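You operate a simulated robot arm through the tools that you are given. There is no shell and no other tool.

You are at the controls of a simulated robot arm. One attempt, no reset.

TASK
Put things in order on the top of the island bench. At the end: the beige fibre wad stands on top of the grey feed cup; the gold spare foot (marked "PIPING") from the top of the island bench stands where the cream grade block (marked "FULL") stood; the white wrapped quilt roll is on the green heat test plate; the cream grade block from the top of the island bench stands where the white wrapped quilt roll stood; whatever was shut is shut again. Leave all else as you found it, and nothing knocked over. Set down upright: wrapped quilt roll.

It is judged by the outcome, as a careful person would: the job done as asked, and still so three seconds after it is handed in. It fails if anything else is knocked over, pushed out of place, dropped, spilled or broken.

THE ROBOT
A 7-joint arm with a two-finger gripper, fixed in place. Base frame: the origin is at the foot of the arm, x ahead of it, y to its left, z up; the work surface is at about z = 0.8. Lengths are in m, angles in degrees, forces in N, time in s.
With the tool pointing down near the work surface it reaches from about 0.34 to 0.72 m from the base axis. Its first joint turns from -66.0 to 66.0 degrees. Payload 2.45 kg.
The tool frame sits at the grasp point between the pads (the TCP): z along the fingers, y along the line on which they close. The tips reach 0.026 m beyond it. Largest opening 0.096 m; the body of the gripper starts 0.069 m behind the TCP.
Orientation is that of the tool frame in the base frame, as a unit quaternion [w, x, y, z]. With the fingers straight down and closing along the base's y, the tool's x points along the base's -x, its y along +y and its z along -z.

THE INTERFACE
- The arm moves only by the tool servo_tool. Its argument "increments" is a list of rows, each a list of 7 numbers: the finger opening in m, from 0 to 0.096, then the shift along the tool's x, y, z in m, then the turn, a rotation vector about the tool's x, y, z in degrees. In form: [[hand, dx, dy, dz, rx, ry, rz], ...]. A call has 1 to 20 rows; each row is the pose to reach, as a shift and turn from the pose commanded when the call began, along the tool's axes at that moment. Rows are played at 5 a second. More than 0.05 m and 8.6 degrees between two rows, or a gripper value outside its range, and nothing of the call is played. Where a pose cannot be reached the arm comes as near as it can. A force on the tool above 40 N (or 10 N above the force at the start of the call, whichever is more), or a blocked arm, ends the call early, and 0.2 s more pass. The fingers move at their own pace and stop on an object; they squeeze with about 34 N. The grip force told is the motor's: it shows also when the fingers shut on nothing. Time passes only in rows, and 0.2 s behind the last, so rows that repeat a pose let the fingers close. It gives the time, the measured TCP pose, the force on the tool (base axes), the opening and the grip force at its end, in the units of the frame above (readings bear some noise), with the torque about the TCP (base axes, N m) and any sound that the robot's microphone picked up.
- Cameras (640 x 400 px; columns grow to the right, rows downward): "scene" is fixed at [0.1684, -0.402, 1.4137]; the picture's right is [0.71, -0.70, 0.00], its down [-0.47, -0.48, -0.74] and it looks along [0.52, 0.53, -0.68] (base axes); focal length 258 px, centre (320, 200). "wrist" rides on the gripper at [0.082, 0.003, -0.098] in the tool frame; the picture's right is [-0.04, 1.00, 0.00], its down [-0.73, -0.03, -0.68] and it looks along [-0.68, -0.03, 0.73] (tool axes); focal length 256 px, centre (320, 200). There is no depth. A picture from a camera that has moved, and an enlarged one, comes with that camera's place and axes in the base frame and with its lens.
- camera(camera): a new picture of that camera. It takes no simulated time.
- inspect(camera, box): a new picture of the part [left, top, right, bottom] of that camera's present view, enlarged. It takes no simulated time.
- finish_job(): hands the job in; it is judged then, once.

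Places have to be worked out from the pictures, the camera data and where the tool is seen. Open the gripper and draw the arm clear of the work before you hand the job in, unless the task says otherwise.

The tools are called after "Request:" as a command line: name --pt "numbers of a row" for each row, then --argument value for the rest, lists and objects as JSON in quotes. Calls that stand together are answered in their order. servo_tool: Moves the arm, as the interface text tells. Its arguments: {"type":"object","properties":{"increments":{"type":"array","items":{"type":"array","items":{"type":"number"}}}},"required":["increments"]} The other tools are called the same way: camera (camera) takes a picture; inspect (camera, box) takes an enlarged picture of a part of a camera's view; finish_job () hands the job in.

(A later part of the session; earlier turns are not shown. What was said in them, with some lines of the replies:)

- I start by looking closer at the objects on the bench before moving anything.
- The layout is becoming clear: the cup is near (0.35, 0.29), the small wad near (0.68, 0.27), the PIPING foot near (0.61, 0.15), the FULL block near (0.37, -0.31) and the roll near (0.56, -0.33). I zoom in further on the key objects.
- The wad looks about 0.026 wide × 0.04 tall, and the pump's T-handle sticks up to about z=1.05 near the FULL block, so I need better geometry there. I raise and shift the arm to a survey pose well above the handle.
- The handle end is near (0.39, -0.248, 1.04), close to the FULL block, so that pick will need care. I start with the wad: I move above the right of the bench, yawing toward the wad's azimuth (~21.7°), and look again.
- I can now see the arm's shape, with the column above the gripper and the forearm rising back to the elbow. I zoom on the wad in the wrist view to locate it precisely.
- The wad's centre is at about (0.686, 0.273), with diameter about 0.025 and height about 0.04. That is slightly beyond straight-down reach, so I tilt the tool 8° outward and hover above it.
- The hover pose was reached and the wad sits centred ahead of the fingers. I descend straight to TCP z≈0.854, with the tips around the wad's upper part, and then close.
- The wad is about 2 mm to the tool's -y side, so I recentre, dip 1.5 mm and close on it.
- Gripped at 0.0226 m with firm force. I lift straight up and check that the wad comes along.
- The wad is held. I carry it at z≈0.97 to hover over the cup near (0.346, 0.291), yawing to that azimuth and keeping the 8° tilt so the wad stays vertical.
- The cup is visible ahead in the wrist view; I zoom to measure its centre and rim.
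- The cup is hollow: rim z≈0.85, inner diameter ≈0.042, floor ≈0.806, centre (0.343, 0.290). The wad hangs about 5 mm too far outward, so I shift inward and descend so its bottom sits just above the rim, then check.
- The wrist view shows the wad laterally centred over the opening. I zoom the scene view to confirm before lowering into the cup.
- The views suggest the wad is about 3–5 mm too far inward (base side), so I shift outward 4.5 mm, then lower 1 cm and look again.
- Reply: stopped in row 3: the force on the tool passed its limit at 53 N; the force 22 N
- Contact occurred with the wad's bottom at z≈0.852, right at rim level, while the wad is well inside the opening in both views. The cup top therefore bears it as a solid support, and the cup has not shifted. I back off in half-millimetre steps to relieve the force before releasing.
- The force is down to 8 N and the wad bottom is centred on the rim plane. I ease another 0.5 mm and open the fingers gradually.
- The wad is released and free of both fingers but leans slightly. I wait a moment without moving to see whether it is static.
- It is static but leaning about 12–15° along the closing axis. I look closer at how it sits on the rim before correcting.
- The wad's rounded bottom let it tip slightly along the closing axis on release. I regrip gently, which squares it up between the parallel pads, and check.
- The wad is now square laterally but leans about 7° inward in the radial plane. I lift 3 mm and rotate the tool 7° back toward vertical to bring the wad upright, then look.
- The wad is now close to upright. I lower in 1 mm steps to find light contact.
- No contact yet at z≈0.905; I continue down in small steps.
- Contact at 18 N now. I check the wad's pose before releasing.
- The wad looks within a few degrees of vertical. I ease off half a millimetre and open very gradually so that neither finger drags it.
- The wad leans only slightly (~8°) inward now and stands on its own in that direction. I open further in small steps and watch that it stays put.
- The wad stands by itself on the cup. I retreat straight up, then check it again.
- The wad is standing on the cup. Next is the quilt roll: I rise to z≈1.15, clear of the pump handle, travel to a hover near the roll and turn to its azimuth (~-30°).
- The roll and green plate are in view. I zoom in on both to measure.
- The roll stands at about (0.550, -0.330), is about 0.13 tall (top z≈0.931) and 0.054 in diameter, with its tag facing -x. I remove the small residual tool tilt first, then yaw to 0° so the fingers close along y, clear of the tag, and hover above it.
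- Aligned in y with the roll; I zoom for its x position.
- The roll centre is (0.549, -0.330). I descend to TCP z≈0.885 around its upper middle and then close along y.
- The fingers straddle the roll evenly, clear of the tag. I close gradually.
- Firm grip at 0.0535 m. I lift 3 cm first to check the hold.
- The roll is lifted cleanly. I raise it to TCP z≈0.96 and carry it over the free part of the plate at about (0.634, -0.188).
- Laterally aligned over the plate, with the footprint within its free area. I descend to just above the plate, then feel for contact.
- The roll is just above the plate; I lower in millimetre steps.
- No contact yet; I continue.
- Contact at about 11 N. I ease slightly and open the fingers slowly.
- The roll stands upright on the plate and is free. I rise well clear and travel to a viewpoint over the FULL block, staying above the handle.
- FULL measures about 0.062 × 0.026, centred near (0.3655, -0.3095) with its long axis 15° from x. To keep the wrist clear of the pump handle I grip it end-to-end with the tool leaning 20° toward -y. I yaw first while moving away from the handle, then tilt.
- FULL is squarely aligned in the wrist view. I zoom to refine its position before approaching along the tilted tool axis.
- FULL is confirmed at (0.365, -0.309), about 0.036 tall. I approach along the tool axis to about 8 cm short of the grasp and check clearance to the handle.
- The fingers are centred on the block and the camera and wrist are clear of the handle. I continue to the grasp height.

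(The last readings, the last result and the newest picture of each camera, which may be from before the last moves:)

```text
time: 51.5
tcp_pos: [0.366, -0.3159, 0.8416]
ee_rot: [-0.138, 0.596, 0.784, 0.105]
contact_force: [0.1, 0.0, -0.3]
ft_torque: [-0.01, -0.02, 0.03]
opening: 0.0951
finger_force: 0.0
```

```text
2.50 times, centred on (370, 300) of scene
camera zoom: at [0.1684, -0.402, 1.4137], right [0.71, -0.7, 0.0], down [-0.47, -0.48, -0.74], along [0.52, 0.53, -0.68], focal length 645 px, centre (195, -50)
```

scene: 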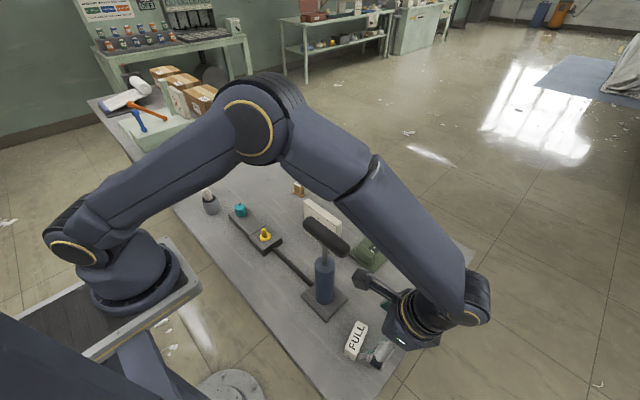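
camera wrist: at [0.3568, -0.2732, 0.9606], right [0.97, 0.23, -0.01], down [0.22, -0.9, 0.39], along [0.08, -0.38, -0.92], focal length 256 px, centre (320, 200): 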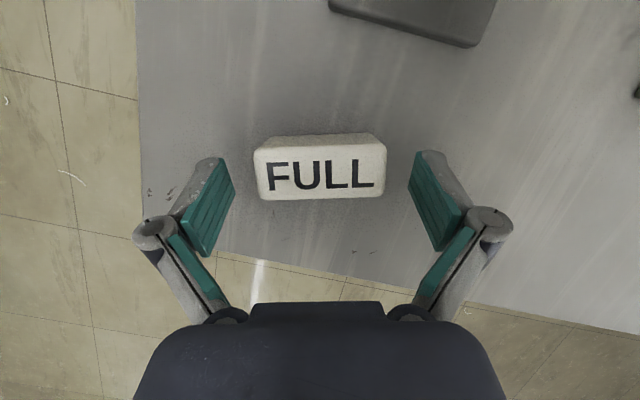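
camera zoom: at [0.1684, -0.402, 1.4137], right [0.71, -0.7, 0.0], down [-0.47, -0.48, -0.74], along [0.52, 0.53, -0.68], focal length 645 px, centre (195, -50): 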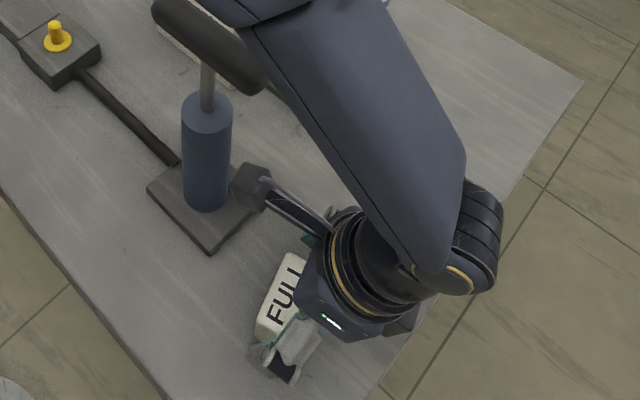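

All clear and aligned. I close on the block's ends.

Request:
servo_tool --pt "0.085 0 0 0 0 0 0" --pt "0.076 0 0 0 0 0 0" --pt "0.07 0 0 0 0 0 0" --pt "0.066 0 0 0 0 0 0" --pt "0.06 0 0 0 0 0 0" --pt "0.055 0 0 0 0 0 0" --pt "0.055 0 0 0 0 0 0"

Request:
camera --camera "wrist"

```text
time: 53.1
tcp_pos: [0.3672, -0.3155, 0.8426]
ee_rot: [-0.138, 0.596, 0.784, 0.106]
contact_force: [0.9, -0.1, 4.8]
ft_torque: [0.05, 0.05, 0.01]
opening: 0.0652
finger_force: 34.3
```

```text
taken
camera wrist: at [0.3568, -0.2733, 0.961], right [0.97, 0.23, -0.01], down [0.22, -0.9, 0.39], along [0.08, -0.38, -0.92], focal length 256 px, centre (320, 200)
```

wrist: 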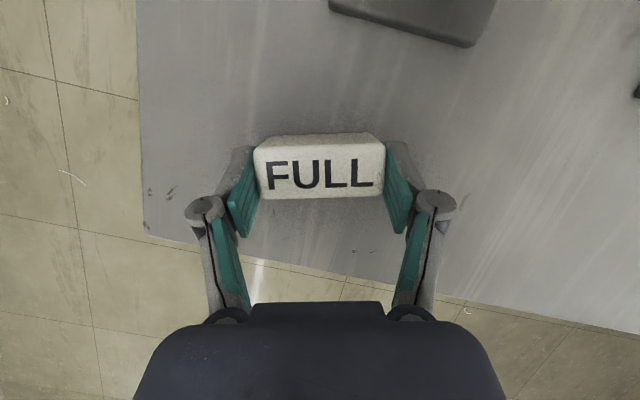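

Gripped at 0.065 m. I lift a little vertically, then retreat along the tilted tool axis away from the handle.

Request:
servo_tool --pt "0.055 0.0026 0 -0.007 0 0 0" --pt "0.055 0.0051 0 -0.014 0 0 0" --pt "0.055 0.0051 0 -0.04 0 0 0" --pt "0.055 0.0051 0 -0.075 0 0 0" --pt "0.055 0.0051 0 -0.115 0 0 0" --pt "0.055 0.0051 0 -0.155 0 0 0"

Request:
camera --camera "wrist"

Request:
camera --camera "scene"

```text
time: 54.5
tcp_pos: [0.3797, -0.3624, 0.9896]
ee_rot: [-0.137, 0.597, 0.783, 0.105]
contact_force: [0.3, -0.5, -0.2]
ft_torque: [-0.02, 0.03, 0.01]
opening: 0.0647
finger_force: 34.2
```

```text
taken
camera wrist: at [0.3699, -0.3197, 1.1093], right [0.97, 0.23, -0.01], down [0.22, -0.9, 0.39], along [0.08, -0.38, -0.92], focal length 256 px, centre (320, 200)
```

wrist: 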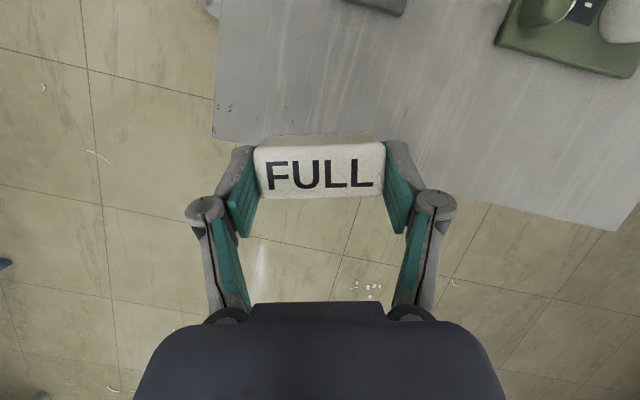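

```text
taken
```

scene: 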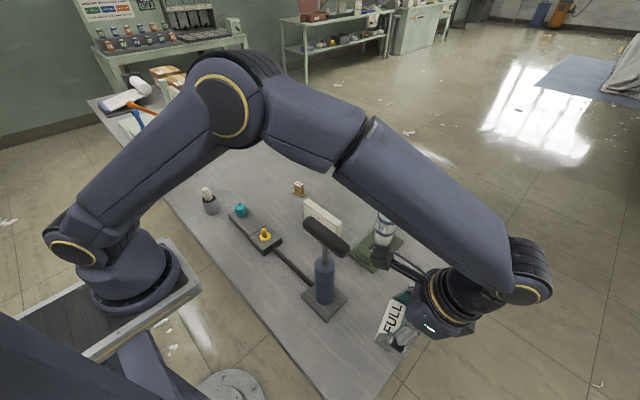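

The block is held and well clear. I carry it to above the roll's former spot (block centre → (0.549, -0.330)).

Request:
servo_tool --pt "0.055 -0.004 0.024 0.003 0 0 0" --pt "0.055 -0.01 0.058 0.007 0 0 0" --pt "0.055 -0.016 0.093 0.0115 0 0 0" --pt "0.055 -0.022 0.128 0.016 0 0 0" --pt "0.055 -0.027 0.157 0.0195 0 0 0" --pt "0.055 -0.0296 0.172 0.0212 0 0 0" --pt "0.055 -0.0296 0.172 0.0212 0 0 0"

Request:
camera --camera "wrist"

Request:
camera --camera "scene"

```text
time: 56.1
tcp_pos: [0.5508, -0.3358, 0.9581]
ee_rot: [-0.138, 0.596, 0.784, 0.105]
contact_force: [0.7, -0.5, 0.2]
ft_torque: [0.0, -0.02, 0.02]
opening: 0.0648
finger_force: 34.0
```

```text
taken
camera wrist: at [0.5413, -0.294, 1.0781], right [0.97, 0.23, -0.01], down [0.22, -0.9, 0.39], along [0.08, -0.38, -0.92], focal length 256 px, centre (320, 200)
```

wrist: 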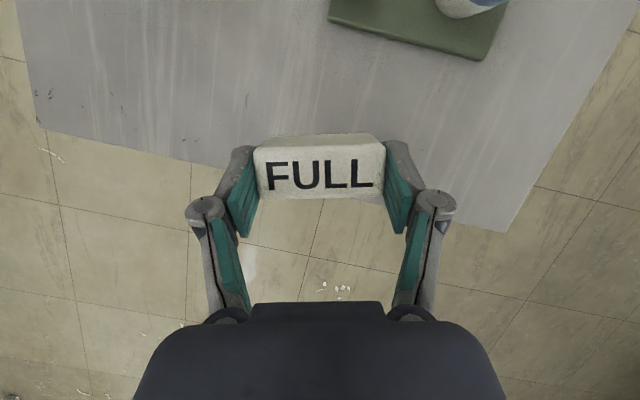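

```text
taken
```

scene: 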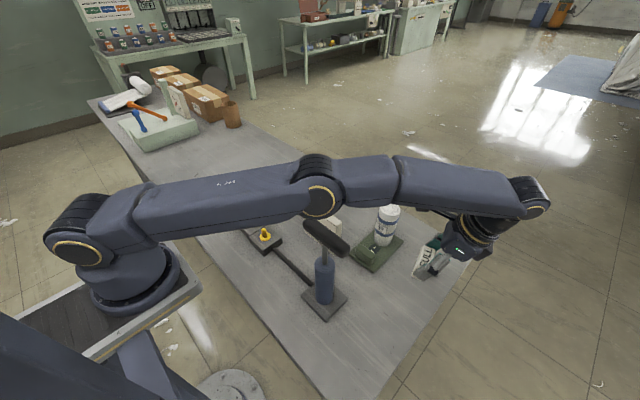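

Here the arm is stretched with the elbow low over the pump handle, so I won't lower in this orientation. I rotate the tool about the vertical by about -47° so the lean becomes tangential, which pulls the wrist in and should raise the elbow, keeping the block over the same spot.

Request:
servo_tool --pt "0.055 0.0002 -0.0008 0 -2.6 0 7.3" --pt "0.055 0.0004 -0.0016 0.0001 -5.3 0 14.6" --pt "0.055 0.0006 -0.0024 0.0002 -8.0 0 22" --pt "0.055 0.0009 -0.0033 0.0003 -10.7 0 29.4" --pt "0.055 0.0011 -0.0042 0.0004 -13.4 0 36.8" --pt "0.055 0.0013 -0.005 0.0005 -16.0 0 43.98" --pt "0.055 0.0013 -0.005 0.0005 -16.0 0 43.98"

Request:
camera --camera "wrist"

Request:
camera --camera "scene"

```text
time: 57.8
tcp_pos: [0.5442, -0.3364, 0.9594]
ee_rot: [-0.085, 0.86, 0.481, 0.152]
contact_force: [0.8, 0.1, -0.7]
ft_torque: [0.01, -0.05, -0.01]
opening: 0.0648
finger_force: 34.1
```

```text
taken
camera wrist: at [0.5691, -0.3019, 1.0783], right [0.83, -0.55, -0.01], down [-0.51, -0.77, 0.39], along [-0.22, -0.32, -0.92], focal length 256 px, centre (320, 200)
```

wrist: 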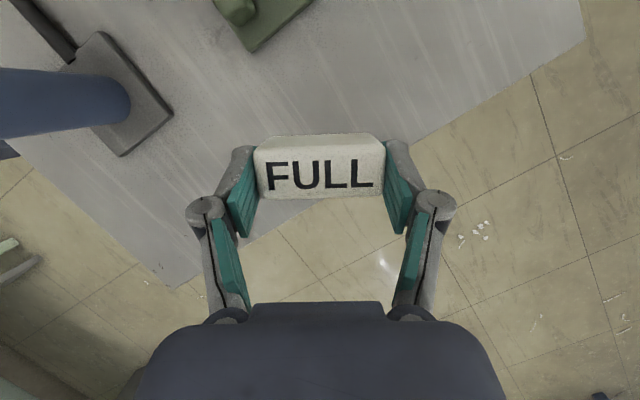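

```text
taken
```

scene: 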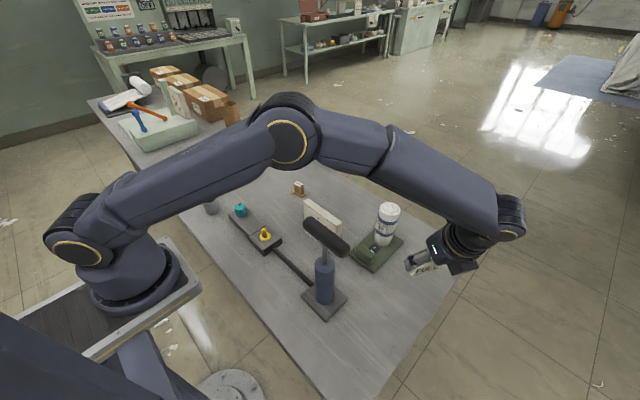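

The elbow is now high and well clear of the handle. I lower the block vertically to about 1 cm above the bench.

Request:
servo_tool --pt "0.055 -0.012 0.0003 0.034 0 0 0" --pt "0.055 -0.024 0.0006 0.068 0 0 0" --pt "0.055 -0.0315 0.0009 0.0895 0 0 0" --pt "0.055 -0.0349 0.0009 0.0993 0 0 0" --pt "0.055 -0.0349 0.0009 0.0993 0 0 0"

Request:
camera --camera "wrist"

Request:
camera --camera "scene"

Request:
inspect --camera "scene" --box '[370, 230, 470, 330]'

```text
time: 59.0
tcp_pos: [0.5461, -0.3358, 0.8549]
ee_rot: [-0.084, 0.859, 0.481, 0.153]
contact_force: [-0.2, 0.1, 0.4]
ft_torque: [-0.01, -0.02, 0.01]
opening: 0.0647
finger_force: 34.1
```

```text
taken
camera wrist: at [0.5701, -0.3009, 0.9731], right [0.83, -0.55, -0.01], down [-0.51, -0.77, 0.39], along [-0.22, -0.32, -0.92], focal length 256 px, centre (320, 200)
```

wrist: 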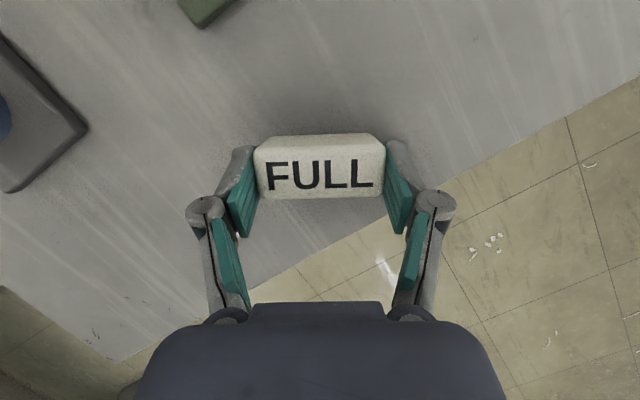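

```text
taken
```

scene: 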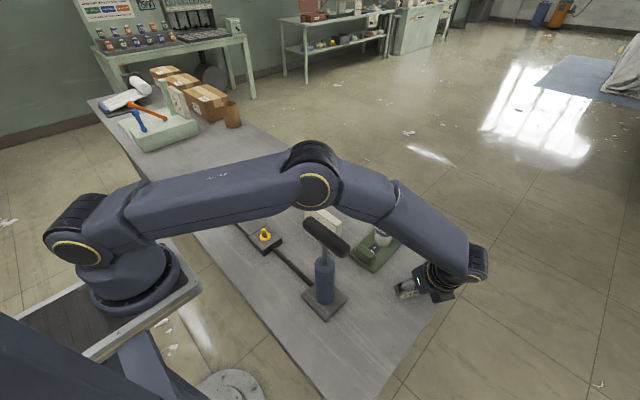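

```text
4.00 times, centred on (420, 280) of scene
camera zoom: at [0.1684, -0.402, 1.4137], right [0.71, -0.7, 0.0], down [-0.47, -0.48, -0.74], along [0.52, 0.53, -0.68], focal length 1032 px, centre (-80, -120)
```

zoom: 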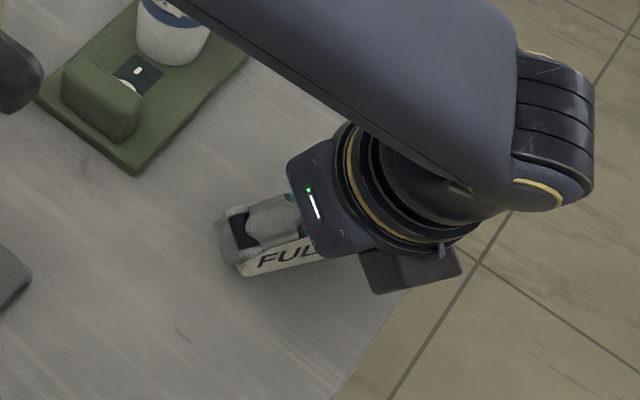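

Everything stays clear. I lower the remaining ~12 mm in small steps until contact.

Request:
servo_tool --pt "0.055 -0.0017 0 0.0047 0 0 0" --pt "0.055 -0.0031 0 0.0085 0 0 0" --pt "0.055 -0.0034 0 0.0094 0 0 0" --pt "0.055 -0.0038 0 0.0104 0 0 0" --pt "0.055 -0.0038 0 0.0104 0 0 0"

```text
time: 60.1
tcp_pos: [0.5464, -0.3357, 0.8421]
ee_rot: [-0.085, 0.858, 0.482, 0.152]
contact_force: [0.1, 0.3, -0.7]
ft_torque: [0.03, 0.01, -0.04]
opening: 0.0649
finger_force: 34.0
```

Request:
servo_tool --pt "0.055 -0.0003 0 0.0009 0 0 0" --pt "0.055 -0.0007 0 0.0019 0 0 0" --pt "0.055 -0.0007 0 0.0019 0 0 0"

```text
time: 61.0
tcp_pos: [0.5475, -0.3365, 0.841]
ee_rot: [-0.085, 0.858, 0.482, 0.153]
contact_force: [-2.6, 1.1, 12.3]
ft_torque: [0.2, 0.35, 0.07]
opening: 0.065
finger_force: 34.0
```

Contact at 12 N. I ease slightly and open.

Request:
servo_tool --pt "0.055 0.0002 0 -0.0006 0 0 0" --pt "0.062 0.0002 0 -0.0006 0 0 0" --pt "0.065 0.0002 0 -0.0006 0 0 0" --pt "0.067 0.0002 0 -0.0006 0 0 0" --pt "0.07 0.0002 0 -0.0006 0 0 0" --pt "0.075 0.0002 0 -0.0006 0 0 0" --pt "0.083 0.0002 0 -0.0006 0 0 0" --pt "0.092 0.0002 0 -0.0006 0 0 0" --pt "0.095 0.0002 0 -0.0006 0 0 0"

Request:
camera --camera "wrist"

Request:
inspect --camera "scene" --box '[370, 230, 470, 330]'

```text
time: 63.0
tcp_pos: [0.5467, -0.3364, 0.8417]
ee_rot: [-0.085, 0.859, 0.482, 0.152]
contact_force: [0.0, -0.9, -0.2]
ft_torque: [0.02, 0.01, -0.04]
opening: 0.0949
finger_force: 0.1
```

```text
taken
camera wrist: at [0.5707, -0.3012, 0.9608], right [0.83, -0.55, -0.01], down [-0.51, -0.77, 0.39], along [-0.22, -0.32, -0.92], focal length 256 px, centre (320, 200)
```

wrist: 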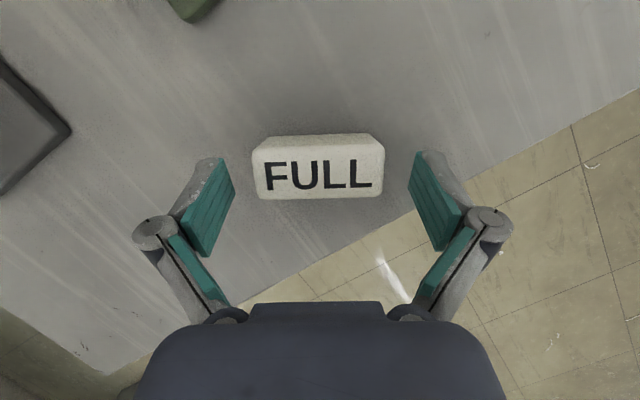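

```text
4.00 times, centred on (420, 280) of scene
camera zoom: at [0.1684, -0.402, 1.4137], right [0.71, -0.7, 0.0], down [-0.47, -0.48, -0.74], along [0.52, 0.53, -0.68], focal length 1032 px, centre (-80, -120)
```

zoom: 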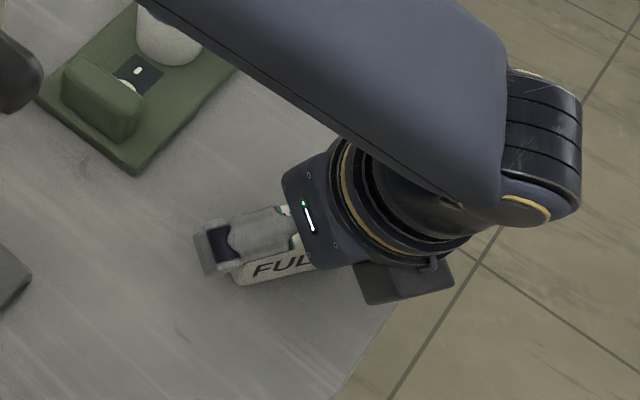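

FULL now stands at the roll's old place. I retreat along the tool axis and then check.

Request:
servo_tool --pt "0.095 0 0 -0.015 0 0 0" --pt "0.095 0 0 -0.04 0 0 0" --pt "0.095 0 0 -0.08 0 0 0" --pt "0.095 0 0 -0.12 0 0 0" --pt "0.095 0 0 -0.16 0 0 0" --pt "0.095 0 0 -0.2 0 0 0" --pt "0.095 -0.014 0 -0.24 0 0 0"

Request:
camera --camera "scene"

Request:
camera --camera "wrist"

```text
time: 64.5
tcp_pos: [0.4962, -0.4179, 1.0614]
ee_rot: [-0.086, 0.858, 0.482, 0.153]
contact_force: [-0.7, 0.1, 1.0]
ft_torque: [-0.02, 0.01, -0.01]
opening: 0.0951
finger_force: 0.0
```

```text
taken
```

scene: 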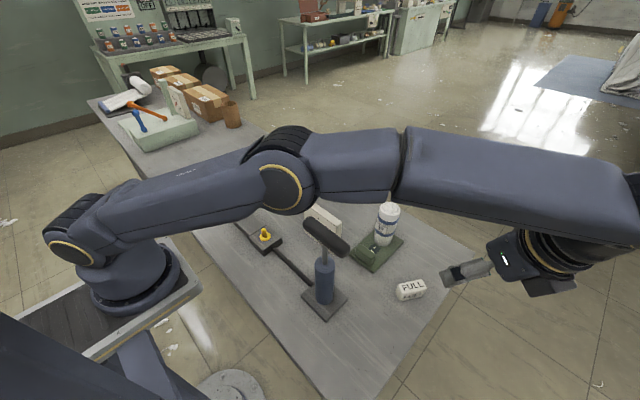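

```text
taken
camera wrist: at [0.5207, -0.3817, 1.1822], right [0.83, -0.55, -0.01], down [-0.5, -0.77, 0.39], along [-0.22, -0.32, -0.92], focal length 256 px, centre (320, 200)
```

wrist: 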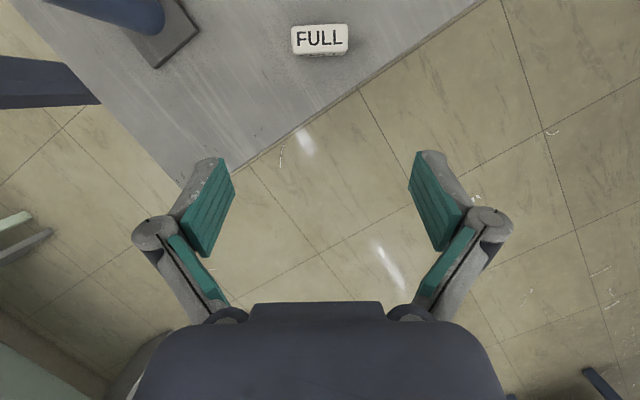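

FULL stands upright at about (0.548, -0.332). Now I travel to a tilted hover above the PIPING foot, passing above the roll.

Request:
servo_tool --pt "0.095 0.0415 -0.0134 0.0045 1.1 0 -3.02" --pt "0.095 0.083 -0.0269 0.009 2.2 0 -6.03" --pt "0.095 0.1245 -0.0403 0.0134 3.29 0 -9.05" --pt "0.095 0.1625 -0.0537 0.0272 4.39 0 -12.07" --pt "0.095 0.2006 -0.0671 0.0411 5.49 0 -15.08" --pt "0.095 0.2386 -0.0806 0.055 6.59 0 -18.1" --pt "0.095 0.2767 -0.094 0.0689 7.68 0 -21.1" --pt "0.095 0.3113 -0.1074 0.0923 8.78 0 -24.1" --pt "0.095 0.3459 -0.1208 0.1156 9.88 0 -27.15" --pt "0.095 0.3788 -0.1343 0.1435 10.98 0 -30.2" --pt "0.095 0.4124 -0.1477 0.1697 12.07 0 -33.2" --pt "0.095 0.4467 -0.1611 0.1939 13.17 0 -36.2" --pt "0.095 0.4467 -0.1611 0.1939 13.17 0 -36.2"

Request:
camera --camera "wrist"

Request:
camera --camera "scene"

```text
time: 67.3
tcp_pos: [0.61, 0.0799, 1.0317]
ee_rot: [-0.13, 0.652, 0.738, 0.115]
contact_force: [-0.2, 0.1, 0.4]
ft_torque: [0.01, 0.0, 0.02]
opening: 0.095
finger_force: 0.1
```

```text
taken
camera wrist: at [0.6081, 0.1249, 1.152], right [1.0, 0.09, -0.01], down [0.09, -0.92, 0.39], along [0.02, -0.39, -0.92], focal length 256 px, centre (320, 200)
```

wrist: 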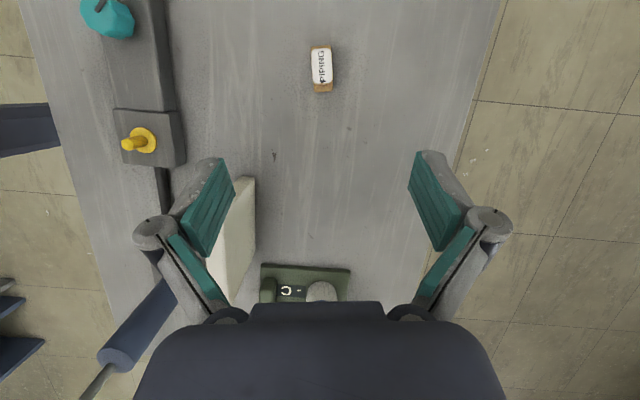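

```text
taken
```

scene: 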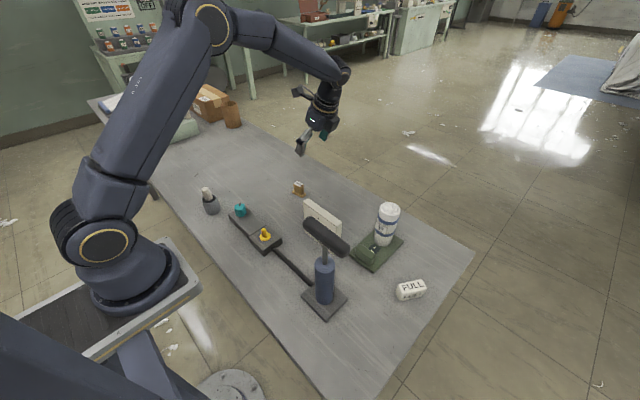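

Everything on the bench looks in order. I zoom on the PIPING foot for its pose.

Request:
inspect --camera "wrist" --box '[285, 30, 360, 105]'

Request:
inspect --camera "scene" --box '[275, 165, 325, 210]'

```text
5.33 times, centred on (322, 68) of wrist
camera zoom: at [0.6081, 0.1249, 1.152], right [1.0, 0.09, -0.01], down [0.09, -0.92, 0.39], along [0.02, -0.39, -0.92], focal length 1365 px, centre (307, 907)
```

zoom: 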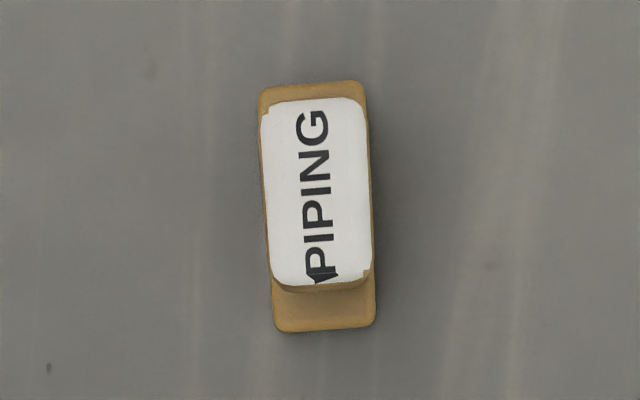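

```text
8.89 times, centred on (300, 188) of scene
camera zoom: at [0.1684, -0.402, 1.4137], right [0.71, -0.7, 0.0], down [-0.47, -0.48, -0.74], along [0.52, 0.53, -0.68], focal length 2294 px, centre (498, 311)
```

zoom: 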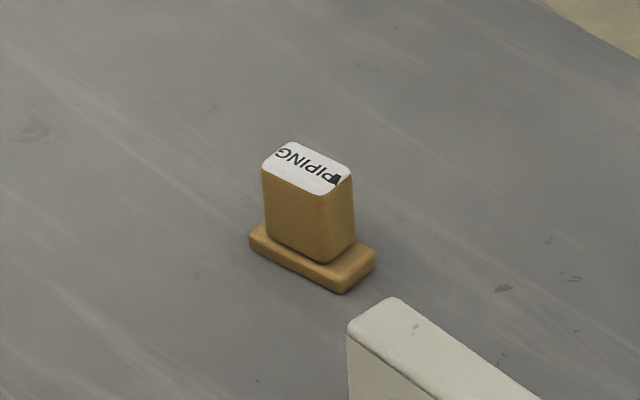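

The foot is at (0.603, 0.150), top z≈0.847, with its thin axis about 9° from x. I trim the yaw 2° and approach along the tool axis.

Request:
servo_tool --pt "0.08 -0.0005 0.0002 0.035 0.34 0 -0.94" --pt "0.07 -0.001 0.0005 0.07 0.68 0 -1.88" --pt "0.06 -0.0015 0.0008 0.105 0.68 0 -1.88" --pt "0.06 -0.002 0.001 0.14 0.68 0 -1.88" --pt "0.06 -0.002 0.001 0.14 0.68 0 -1.88"

Request:
camera --camera "wrist"

```text
time: 68.5
tcp_pos: [0.6084, 0.1266, 0.9022]
ee_rot: [-0.131, 0.639, 0.749, 0.113]
contact_force: [0.0, -1.0, -0.5]
ft_torque: [0.0, 0.0, 0.03]
opening: 0.0602
finger_force: 0.0
```

```text
taken
camera wrist: at [0.6024, 0.1702, 1.0205], right [0.99, 0.12, -0.01], down [0.12, -0.91, 0.39], along [0.04, -0.39, -0.92], focal length 256 px, centre (320, 200)
```

wrist: 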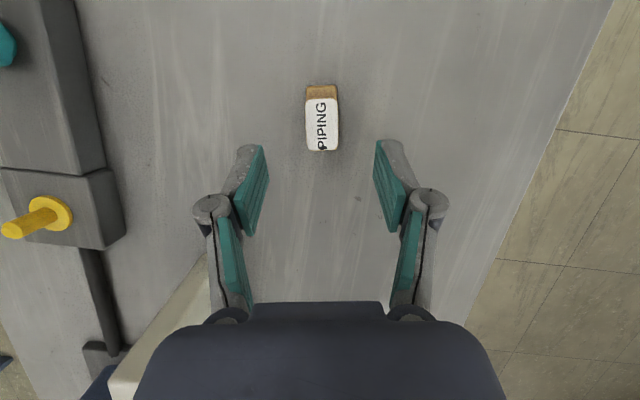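

Centred between the fingers. I continue to the grasp height and close on the thin sides.

Request:
servo_tool --pt "0.06 -0.0005 0.0005 0.03 0 0 0" --pt "0.06 -0.001 0.001 0.05 0 0 0" --pt "0.06 -0.001 0.001 0.0595 0 0 0" --pt "0.06 -0.001 0.001 0.0595 0 0 0"

Request:
camera --camera "wrist"

Request:
inspect --camera "scene" --box '[260, 140, 340, 215]'

```text
time: 69.5
tcp_pos: [0.6058, 0.1464, 0.8449]
ee_rot: [-0.132, 0.639, 0.75, 0.114]
contact_force: [0.7, 0.9, 0.3]
ft_torque: [0.01, -0.01, 0.02]
opening: 0.0599
finger_force: 0.1
```

```text
taken
camera wrist: at [0.6012, 0.1893, 0.9636], right [0.99, 0.12, -0.01], down [0.12, -0.91, 0.39], along [0.04, -0.39, -0.92], focal length 256 px, centre (320, 200)
```

wrist: 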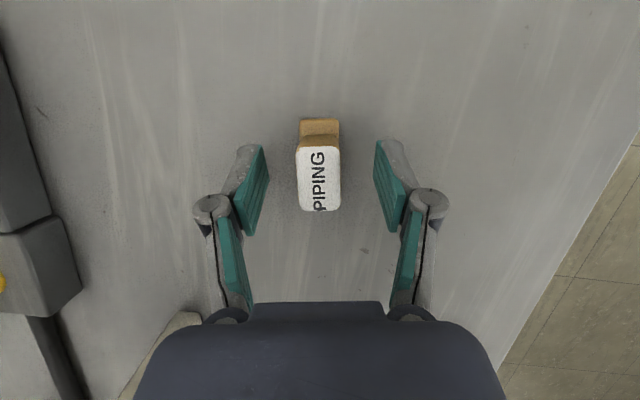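

```text
5.33 times, centred on (300, 178) of scene
camera zoom: at [0.1684, -0.402, 1.4137], right [0.71, -0.7, 0.0], down [-0.47, -0.48, -0.74], along [0.52, 0.53, -0.68], focal length 1376 px, centre (427, 320)
```

zoom: 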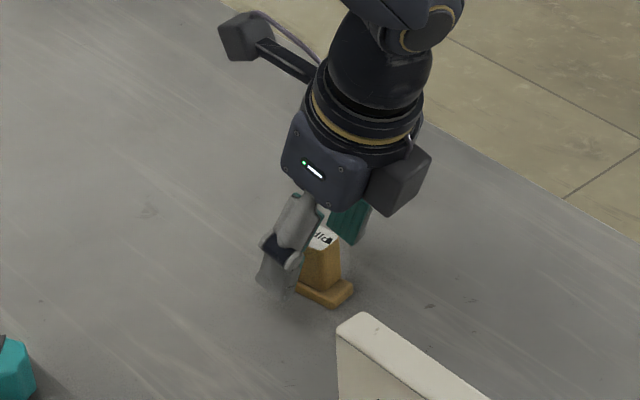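

Aligned. I close on the foot.

Request:
servo_tool --pt "0.05 0 0 0 0 0 0" --pt "0.04 0 0 0 0 0 0" --pt "0.032 0 0 0 0 0 0" --pt "0.025 0 0 0 0 0 0" --pt "0.018 0 0 0 0 0 0" --pt "0.014 0 0 0 0 0 0" --pt "0.014 0 0 0 0 0 0"

Request:
camera --camera "wrist"

```text
time: 71.2
tcp_pos: [0.6065, 0.1459, 0.8446]
ee_rot: [-0.131, 0.639, 0.75, 0.113]
contact_force: [-0.8, 0.1, 0.6]
ft_torque: [-0.02, -0.03, 0.0]
opening: 0.0211
finger_force: 34.2
```

```text
taken
camera wrist: at [0.6011, 0.1892, 0.9638], right [0.99, 0.12, -0.01], down [0.12, -0.91, 0.39], along [0.04, -0.39, -0.92], focal length 256 px, centre (320, 200)
```

wrist: 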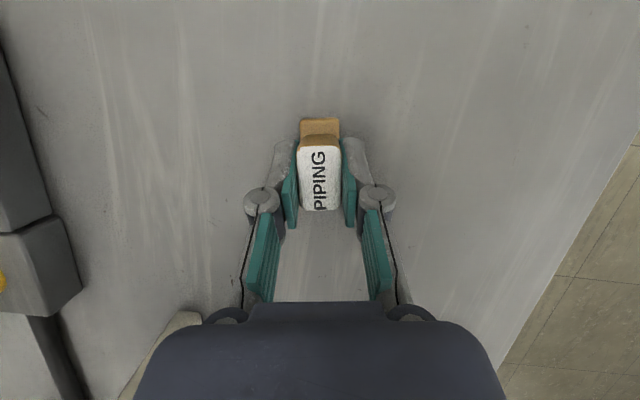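

Gripped at 0.021 m. I lift the foot straight up, checking it, to a height that clears the pump handle.

Request:
servo_tool --pt "0.014 0.0034 0 -0.0094 0 0 0" --pt "0.014 0.0085 0 -0.0235 0 0 0" --pt "0.014 0.0204 0 -0.0563 0 0 0" --pt "0.014 0.0358 0 -0.0986 0 0 0" --pt "0.014 0.0511 0 -0.1408 0 0 0" --pt "0.014 0.0664 0 -0.183 0 0 0" --pt "0.014 0.0817 0 -0.2253 0 0 0" --pt "0.014 0.0954 0 -0.2628 0 0 0" --pt "0.014 0.1073 0 -0.2957 0 0 0"

Request:
camera --camera "wrist"

Request:
camera --camera "scene"

```text
time: 73.2
tcp_pos: [0.6065, 0.146, 1.1596]
ee_rot: [-0.132, 0.639, 0.749, 0.113]
contact_force: [-0.3, 0.4, -0.2]
ft_torque: [0.01, -0.04, 0.02]
opening: 0.0211
finger_force: 34.2
```

```text
taken
camera wrist: at [0.6022, 0.1886, 1.279], right [0.99, 0.12, -0.01], down [0.12, -0.91, 0.39], along [0.03, -0.39, -0.92], focal length 256 px, centre (320, 200)
```

wrist: 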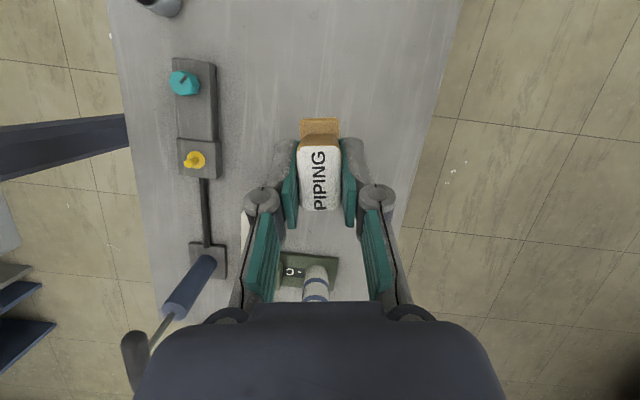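

```text
taken
```

scene: 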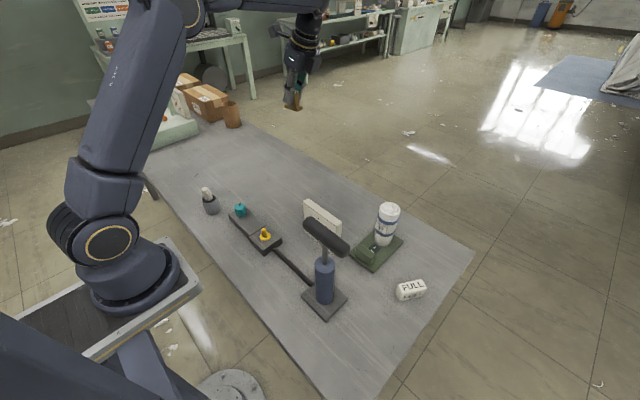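

The foot is secure. I carry it horizontally at z≈1.16 to the start of the tilted approach line above FULL's old place.

Request:
servo_tool --pt "0.014 -0.0249 -0.0155 -0.0091 0 0 0" --pt "0.014 -0.0598 -0.0373 -0.0218 0 0 0" --pt "0.014 -0.0947 -0.0591 -0.0344 0 0 0" --pt "0.014 -0.1297 -0.0808 -0.0471 0 0 0" --pt "0.014 -0.1646 -0.1026 -0.0598 0 0 0" --pt "0.014 -0.1995 -0.1244 -0.0725 0 0 0" --pt "0.014 -0.2344 -0.1461 -0.0852 0 0 0" --pt "0.014 -0.2693 -0.1679 -0.0979 0 0 0" --pt "0.014 -0.3042 -0.1896 -0.1106 0 0 0" --pt "0.014 -0.3391 -0.2114 -0.1233 0 0 0" --pt "0.014 -0.374 -0.2332 -0.136 0 0 0" --pt "0.014 -0.4089 -0.2549 -0.1487 0 0 0" --pt "0.014 -0.4438 -0.2767 -0.1614 0 0 0" --pt "0.014 -0.4738 -0.2954 -0.1723 0 0 0" --pt "0.014 -0.4987 -0.3109 -0.1813 0 0 0" --pt "0.014 -0.4987 -0.3109 -0.1813 0 0 0"

Request:
camera --camera "wrist"

Request:
camera --camera "scene"

```text
time: 76.5
tcp_pos: [0.3856, -0.4148, 1.1536]
ee_rot: [-0.136, 0.636, 0.751, 0.113]
contact_force: [-0.9, -0.2, -1.5]
ft_torque: [0.01, -0.01, 0.0]
opening: 0.0209
finger_force: 34.0
out of reach, approached as far as the arm can: row 15, 16
```

```text
taken
camera wrist: at [0.3816, -0.3722, 1.2744], right [0.99, 0.13, -0.02], down [0.13, -0.92, 0.38], along [0.03, -0.38, -0.92], focal length 256 px, centre (320, 200)
```

wrist: 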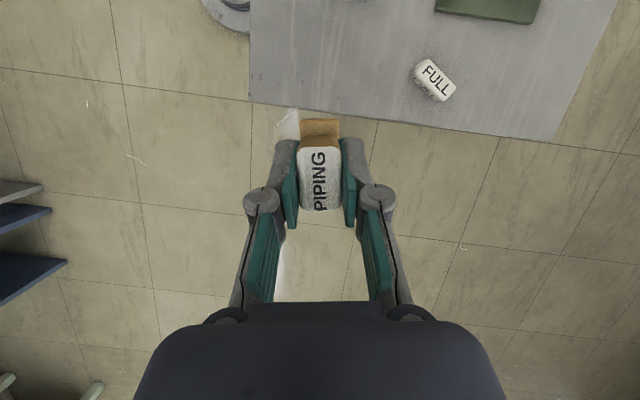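

```text
taken
```

scene: 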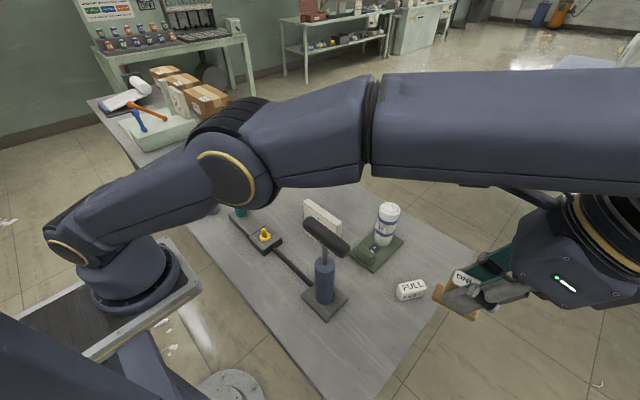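

The last few millimetres were beyond reach, but the pose is fine. I move down along the tool axis toward the reachable pre-place pose and re-measure.

Request:
servo_tool --pt "0.014 0 0 0.035 0 0 0" --pt "0.014 0 0 0.07 0 0 0" --pt "0.014 0 0 0.105 0 0 0" --pt "0.014 0 0 0.135 0 0 0" --pt "0.014 0 0 0.135 0 0 0"

Request:
camera --camera "wrist"

Request:
camera --camera "scene"

```text
time: 77.8
tcp_pos: [0.378, -0.3695, 1.0285]
ee_rot: [-0.132, 0.638, 0.75, 0.113]
contact_force: [0.5, -0.1, -0.4]
ft_torque: [-0.01, -0.01, -0.02]
opening: 0.0212
finger_force: 34.1
```

```text
taken
camera wrist: at [0.3732, -0.3254, 1.1469], right [0.99, 0.12, -0.01], down [0.12, -0.91, 0.39], along [0.04, -0.39, -0.92], focal length 256 px, centre (320, 200)
```

wrist: 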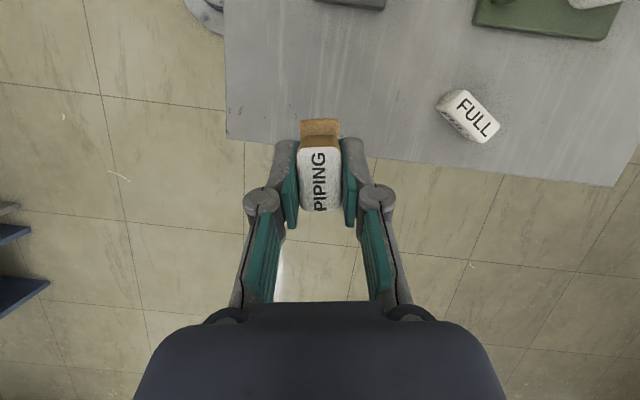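

```text
taken
```

scene: 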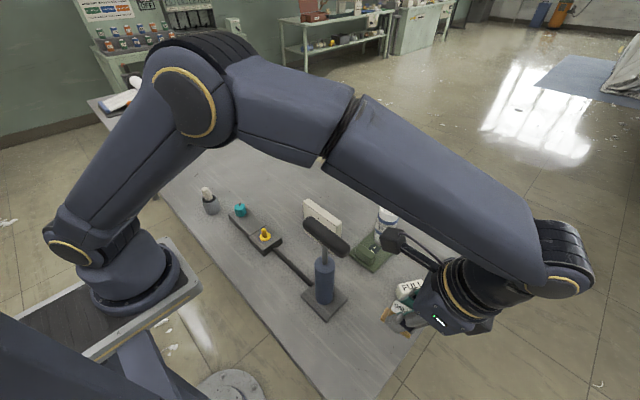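

Now at (0.378, -0.369, 1.03) with orientation regained. I shift onto the approach line and descend along the tool axis, stopping about 1.5 cm short.

Request:
servo_tool --pt "0.014 -0.0096 -0.0026 0.0 0 0 0" --pt "0.014 -0.0096 -0.0026 0.035 0 0 0" --pt "0.014 -0.0096 -0.0026 0.07 0 0 0" --pt "0.014 -0.0096 -0.0026 0.105 0 0 0" --pt "0.014 -0.0096 -0.0026 0.14 0 0 0" --pt "0.014 -0.0096 -0.0026 0.165 0 0 0" --pt "0.014 -0.0096 -0.0026 0.175 0 0 0" --pt "0.014 -0.0096 -0.0026 0.175 0 0 0"

Request:
camera --camera "wrist"

Request:
inspect --camera "scene" --box '[280, 200, 460, 380]'

```text
time: 79.5
tcp_pos: [0.3675, -0.3181, 0.8597]
ee_rot: [-0.132, 0.638, 0.75, 0.113]
contact_force: [-0.4, 0.5, -0.2]
ft_torque: [-0.03, 0.01, 0.02]
opening: 0.0211
finger_force: 34.1
```

```text
taken
camera wrist: at [0.3623, -0.2761, 0.9791], right [0.99, 0.12, -0.01], down [0.12, -0.91, 0.39], along [0.04, -0.39, -0.92], focal length 256 px, centre (320, 200)
```

wrist: 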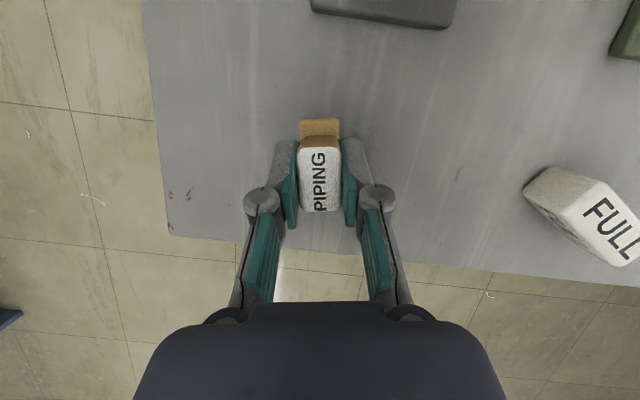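

```text
2.22 times, centred on (370, 290) of scene
camera zoom: at [0.1684, -0.402, 1.4137], right [0.71, -0.7, 0.0], down [-0.47, -0.48, -0.74], along [0.52, 0.53, -0.68], focal length 573 px, centre (209, 0)
```

zoom: 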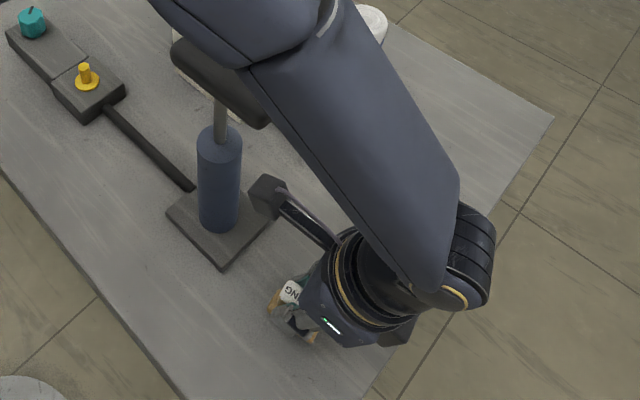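

About 1.5 cm above the bench and over the target. I trim the y position and lower vertically in small steps to contact.

Request:
servo_tool --pt "0.014 0.0047 0 0.0017 0 0 0" --pt "0.014 0.0027 0 0.0073 0 0 0" --pt "0.014 0.0006 0 0.013 0 0 0" --pt "0.014 0.0003 0 0.0139 0 0 0" --pt "0.014 0.0003 0 0.0139 0 0 0"

```text
time: 80.8
tcp_pos: [0.3663, -0.3142, 0.8477]
ee_rot: [-0.132, 0.638, 0.75, 0.112]
contact_force: [0.7, 0.0, -1.0]
ft_torque: [-0.01, -0.02, -0.03]
opening: 0.021
finger_force: 34.1
```

Request:
servo_tool --pt "0.014 -0.0003 0 0.0009 0 0 0" --pt "0.014 -0.0007 0 0.0019 0 0 0" --pt "0.014 -0.001 0 0.0028 0 0 0" --pt "0.014 -0.001 0 0.0028 0 0 0"

```text
time: 81.8
tcp_pos: [0.3666, -0.3145, 0.8434]
ee_rot: [-0.132, 0.639, 0.75, 0.113]
contact_force: [-1.2, 1.2, 13.4]
ft_torque: [0.0, 0.04, -0.01]
opening: 0.0211
finger_force: 33.5
```

The foot is down with 13 N contact at the expected height. I ease off slightly and open gradually.

Request:
servo_tool --pt "0.014 0.0002 0 -0.0006 0 0 0" --pt "0.018 0.0002 0 -0.0006 0 0 0" --pt "0.021 0.0002 0 -0.0006 0 0 0" --pt "0.023 0.0002 0 -0.0006 0 0 0" --pt "0.026 0.0002 0 -0.0006 0 0 0" --pt "0.032 0.0002 0 -0.0006 0 0 0" --pt "0.04 0.0002 0 -0.0006 0 0 0" --pt "0.05 0.0002 0 -0.0006 0 0 0" --pt "0.06 0.0002 0 -0.0006 0 0 0" --pt "0.06 0.0002 0 -0.0006 0 0 0"

Request:
camera --camera "wrist"

Request:
inspect --camera "scene" --box '[320, 290, 400, 370]'

```text
time: 84.0
tcp_pos: [0.3665, -0.3153, 0.8442]
ee_rot: [-0.132, 0.639, 0.75, 0.113]
contact_force: [-0.4, 1.0, -0.4]
ft_torque: [-0.02, 0.01, 0.03]
opening: 0.0598
finger_force: 0.0
```

```text
taken
camera wrist: at [0.3617, -0.2709, 0.9639], right [0.99, 0.12, -0.01], down [0.12, -0.91, 0.39], along [0.04, -0.39, -0.92], focal length 256 px, centre (320, 200)
```

wrist: 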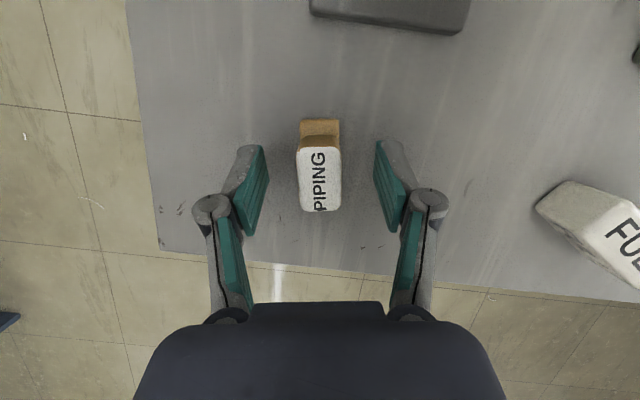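

```text
5.00 times, centred on (360, 330) of scene
camera zoom: at [0.1684, -0.402, 1.4137], right [0.71, -0.7, 0.0], down [-0.47, -0.48, -0.74], along [0.52, 0.53, -0.68], focal length 1290 px, centre (120, -450)
```

zoom: 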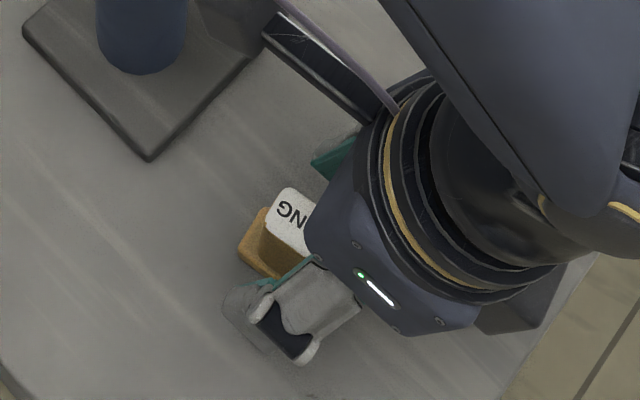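

The foot stands free at FULL's old place. I retreat along the tool axis, away from the handle, and look.

Request:
servo_tool --pt "0.06 0 0 -0.015 0 0 0" --pt "0.06 0 0 -0.04 0 0 0" --pt "0.06 0 0 -0.08 0 0 0" --pt "0.06 0 0 -0.12 0 0 0" --pt "0.06 0 0 -0.16 0 0 0" --pt "0.06 0 0 -0.19 0 0 0"

Request:
camera --camera "wrist"

Request:
camera --camera "scene"

```text
time: 85.3
tcp_pos: [0.3747, -0.3775, 1.0216]
ee_rot: [-0.132, 0.64, 0.749, 0.113]
contact_force: [0.3, -0.5, 0.2]
ft_torque: [0.02, 0.01, 0.03]
opening: 0.0601
finger_force: 0.1
```

```text
taken
camera wrist: at [0.3713, -0.3355, 1.1424], right [0.99, 0.12, -0.01], down [0.12, -0.91, 0.39], along [0.03, -0.39, -0.92], focal length 256 px, centre (320, 200)
```

wrist: 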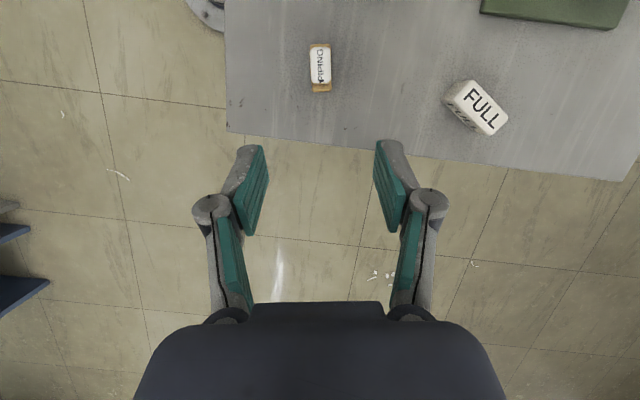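

```text
taken
```

scene: 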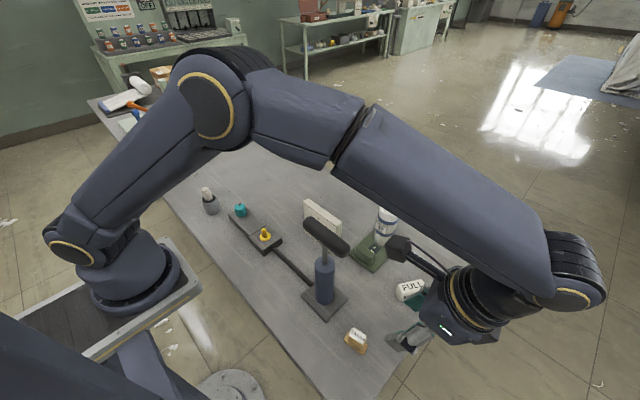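

Both blocks stand well: PIPING appears exactly where FULL was. I raise the arm clear, then un-tilt.

Request:
servo_tool --pt "0.06 0.012 0 -0.033 0 0 0" --pt "0.06 0.024 0 -0.066 0 0 0" --pt "0.06 0.036 0 -0.099 0 0 0" --pt "0.06 0.0443 0 -0.122 0 0 0"

Request:
servo_tool --pt "0.06 0 0 0 0 -7 0" --pt "0.06 0 0 0 0 -14 0" --pt "0.06 0 0 0 0 -20 0" --pt "0.06 0 0 0 0 -20 0"

Request:
camera --camera "scene"

```text
time: 86.3
tcp_pos: [0.3753, -0.3787, 1.1538]
ee_rot: [-0.132, 0.638, 0.75, 0.113]
contact_force: [-0.2, -0.5, -0.9]
ft_torque: [0.01, 0.03, -0.03]
opening: 0.0599
finger_force: 0.1
```

```text
time: 87.3
tcp_pos: [0.3757, -0.3779, 1.1536]
ee_rot: [0.001, 0.649, 0.761, -0.001]
contact_force: [0.0, -0.4, -0.5]
ft_torque: [0.03, 0.0, -0.02]
opening: 0.0599
finger_force: 0.0
```

```text
taken
```

scene: 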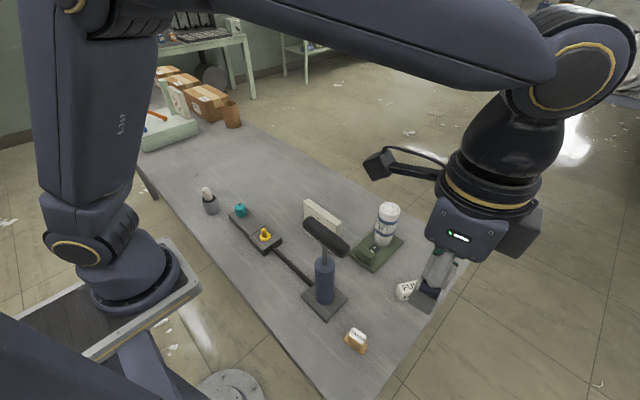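

I raise to z≈1.25 and return the arm to near its starting pose, clear of the work.

Request:
servo_tool --pt "0.06 0 0 -0.04 0 0 -3" --pt "0.06 0 0 -0.08 0 0 -8" --pt "0.07 0.02 0.0023 -0.1 0 0 -14" --pt "0.08 0.06 0.0069 -0.1 0 0 -20" --pt "0.09 0.1 0.0116 -0.1 0 0 -26" --pt "0.095 0.14 0.0162 -0.1 0 0 -32" --pt "0.095 0.18 0.0208 -0.1 0 0 -38" --pt "0.095 0.22 0.0254 -0.1 0 0 -44" --pt "0.095 0.26 0.03 -0.1 0 0 -50" --pt "0.095 0.3 0.0347 -0.1 0 0 -56" --pt "0.095 0.34 0.0393 -0.1 0 0 -62" --pt "0.095 0.38 0.0439 -0.1 0 0 -68" --pt "0.095 0.42 0.0486 -0.1 0 0 -74" --pt "0.095 0.445 0.0514 -0.1 0 0 -79" --pt "0.095 0.4576 0.0529 -0.1 0 0 -81" --pt "0.095 0.4576 0.0529 -0.1 0 0 -81"

Request:
camera --camera "scene"

Request:
camera --camera "wrist"

Request:
inspect --camera "scene" --box '[330, 190, 450, 370]'

Request:
inspect --camera "scene" --box '[190, 170, 250, 225]'

```text
time: 90.8
tcp_pos: [0.3548, 0.0823, 1.2539]
ee_rot: [0.001, -0.002, 1.0, 0.0]
contact_force: [-0.2, -0.2, 0.1]
ft_torque: [-0.02, 0.0, -0.02]
opening: 0.0949
finger_force: 0.0
```

```text
taken
```

scene: 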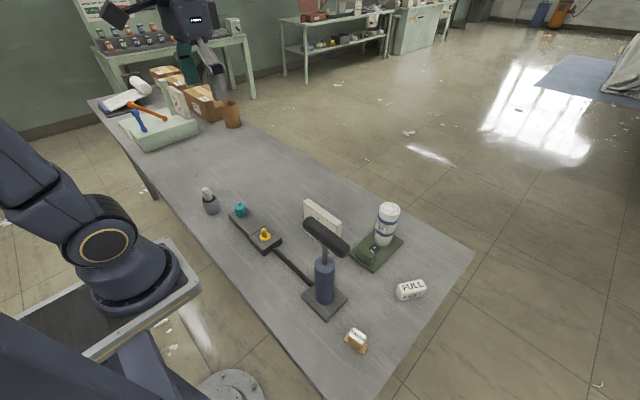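

```text
taken
camera wrist: at [0.2738, 0.0854, 1.3507], right [0.04, 1.0, 0.0], down [0.73, -0.03, 0.68], along [0.68, -0.02, -0.73], focal length 256 px, centre (320, 200)
```

wrist: 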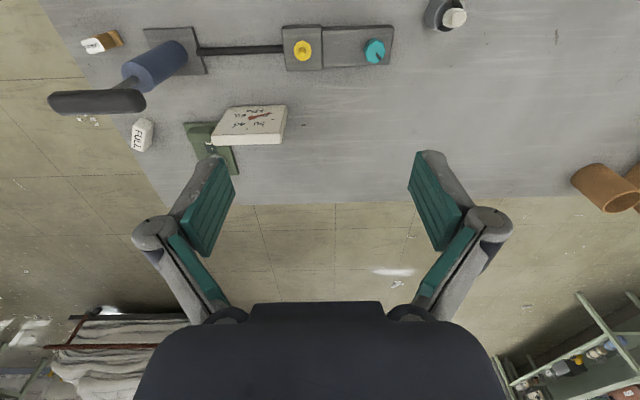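

```text
2.22 times, centred on (390, 280) of scene
camera zoom: at [0.1684, -0.402, 1.4137], right [0.71, -0.7, 0.0], down [-0.47, -0.48, -0.74], along [0.52, 0.53, -0.68], focal length 573 px, centre (164, 22)
```

zoom: 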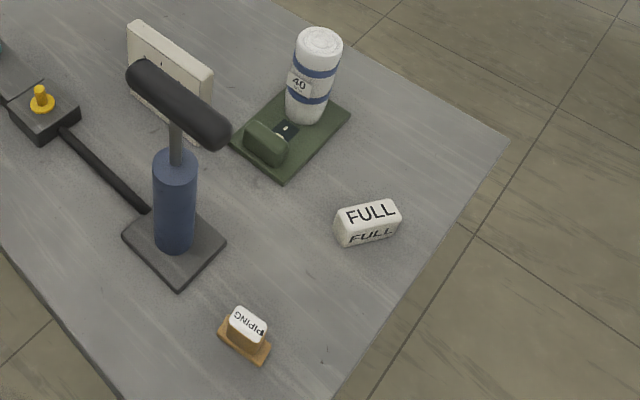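

```text
7.27 times, centred on (220, 198) of scene
camera zoom: at [0.1684, -0.402, 1.4137], right [0.71, -0.7, 0.0], down [-0.47, -0.48, -0.74], along [0.52, 0.53, -0.68], focal length 1876 px, centre (1047, 218)
```

zoom: 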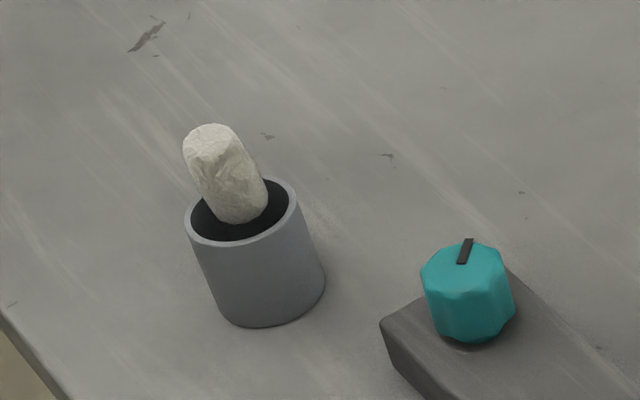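

Final check: the wad stands on the cup, the roll is upright on the green plate, FULL is at the roll's old spot (~(0.55, -0.33)), and PIPING is at FULL's old spot (~(0.367, -0.310)). Nothing else has moved and the gripper is open and clear, so I hand the job in.

Request:
finish_job

```text
The job is handed in.
```

I handed the job in with all four objects where you asked. My last pictures showed nothing else moved or knocked over.

- **Fibre wad:** it stands on top of the grey feed cup with a slight lean, and it had not shifted in about a minute after I released it. The cup looks hollow in the pictures, but the wad met firm support right at the rim, so it sits on the rim plane rather than down inside.
- **Wrapped quilt roll:** it is upright on the clear part of the green heat test plate, with its tag still facing the arm.
- **FULL block:** it stands where the roll stood, within about 3 mm by my estimate. I had to set it down turned about 47° from its old angle to keep the arm's elbow clear of the pump handle.
- **PIPING foot:** it stands where FULL stood, also within a few millimetres, still facing the way it did before.

I opened nothing during the job, so there was nothing to shut again. The gripper is open, and the arm is back near its starting pose, clear of the bench.
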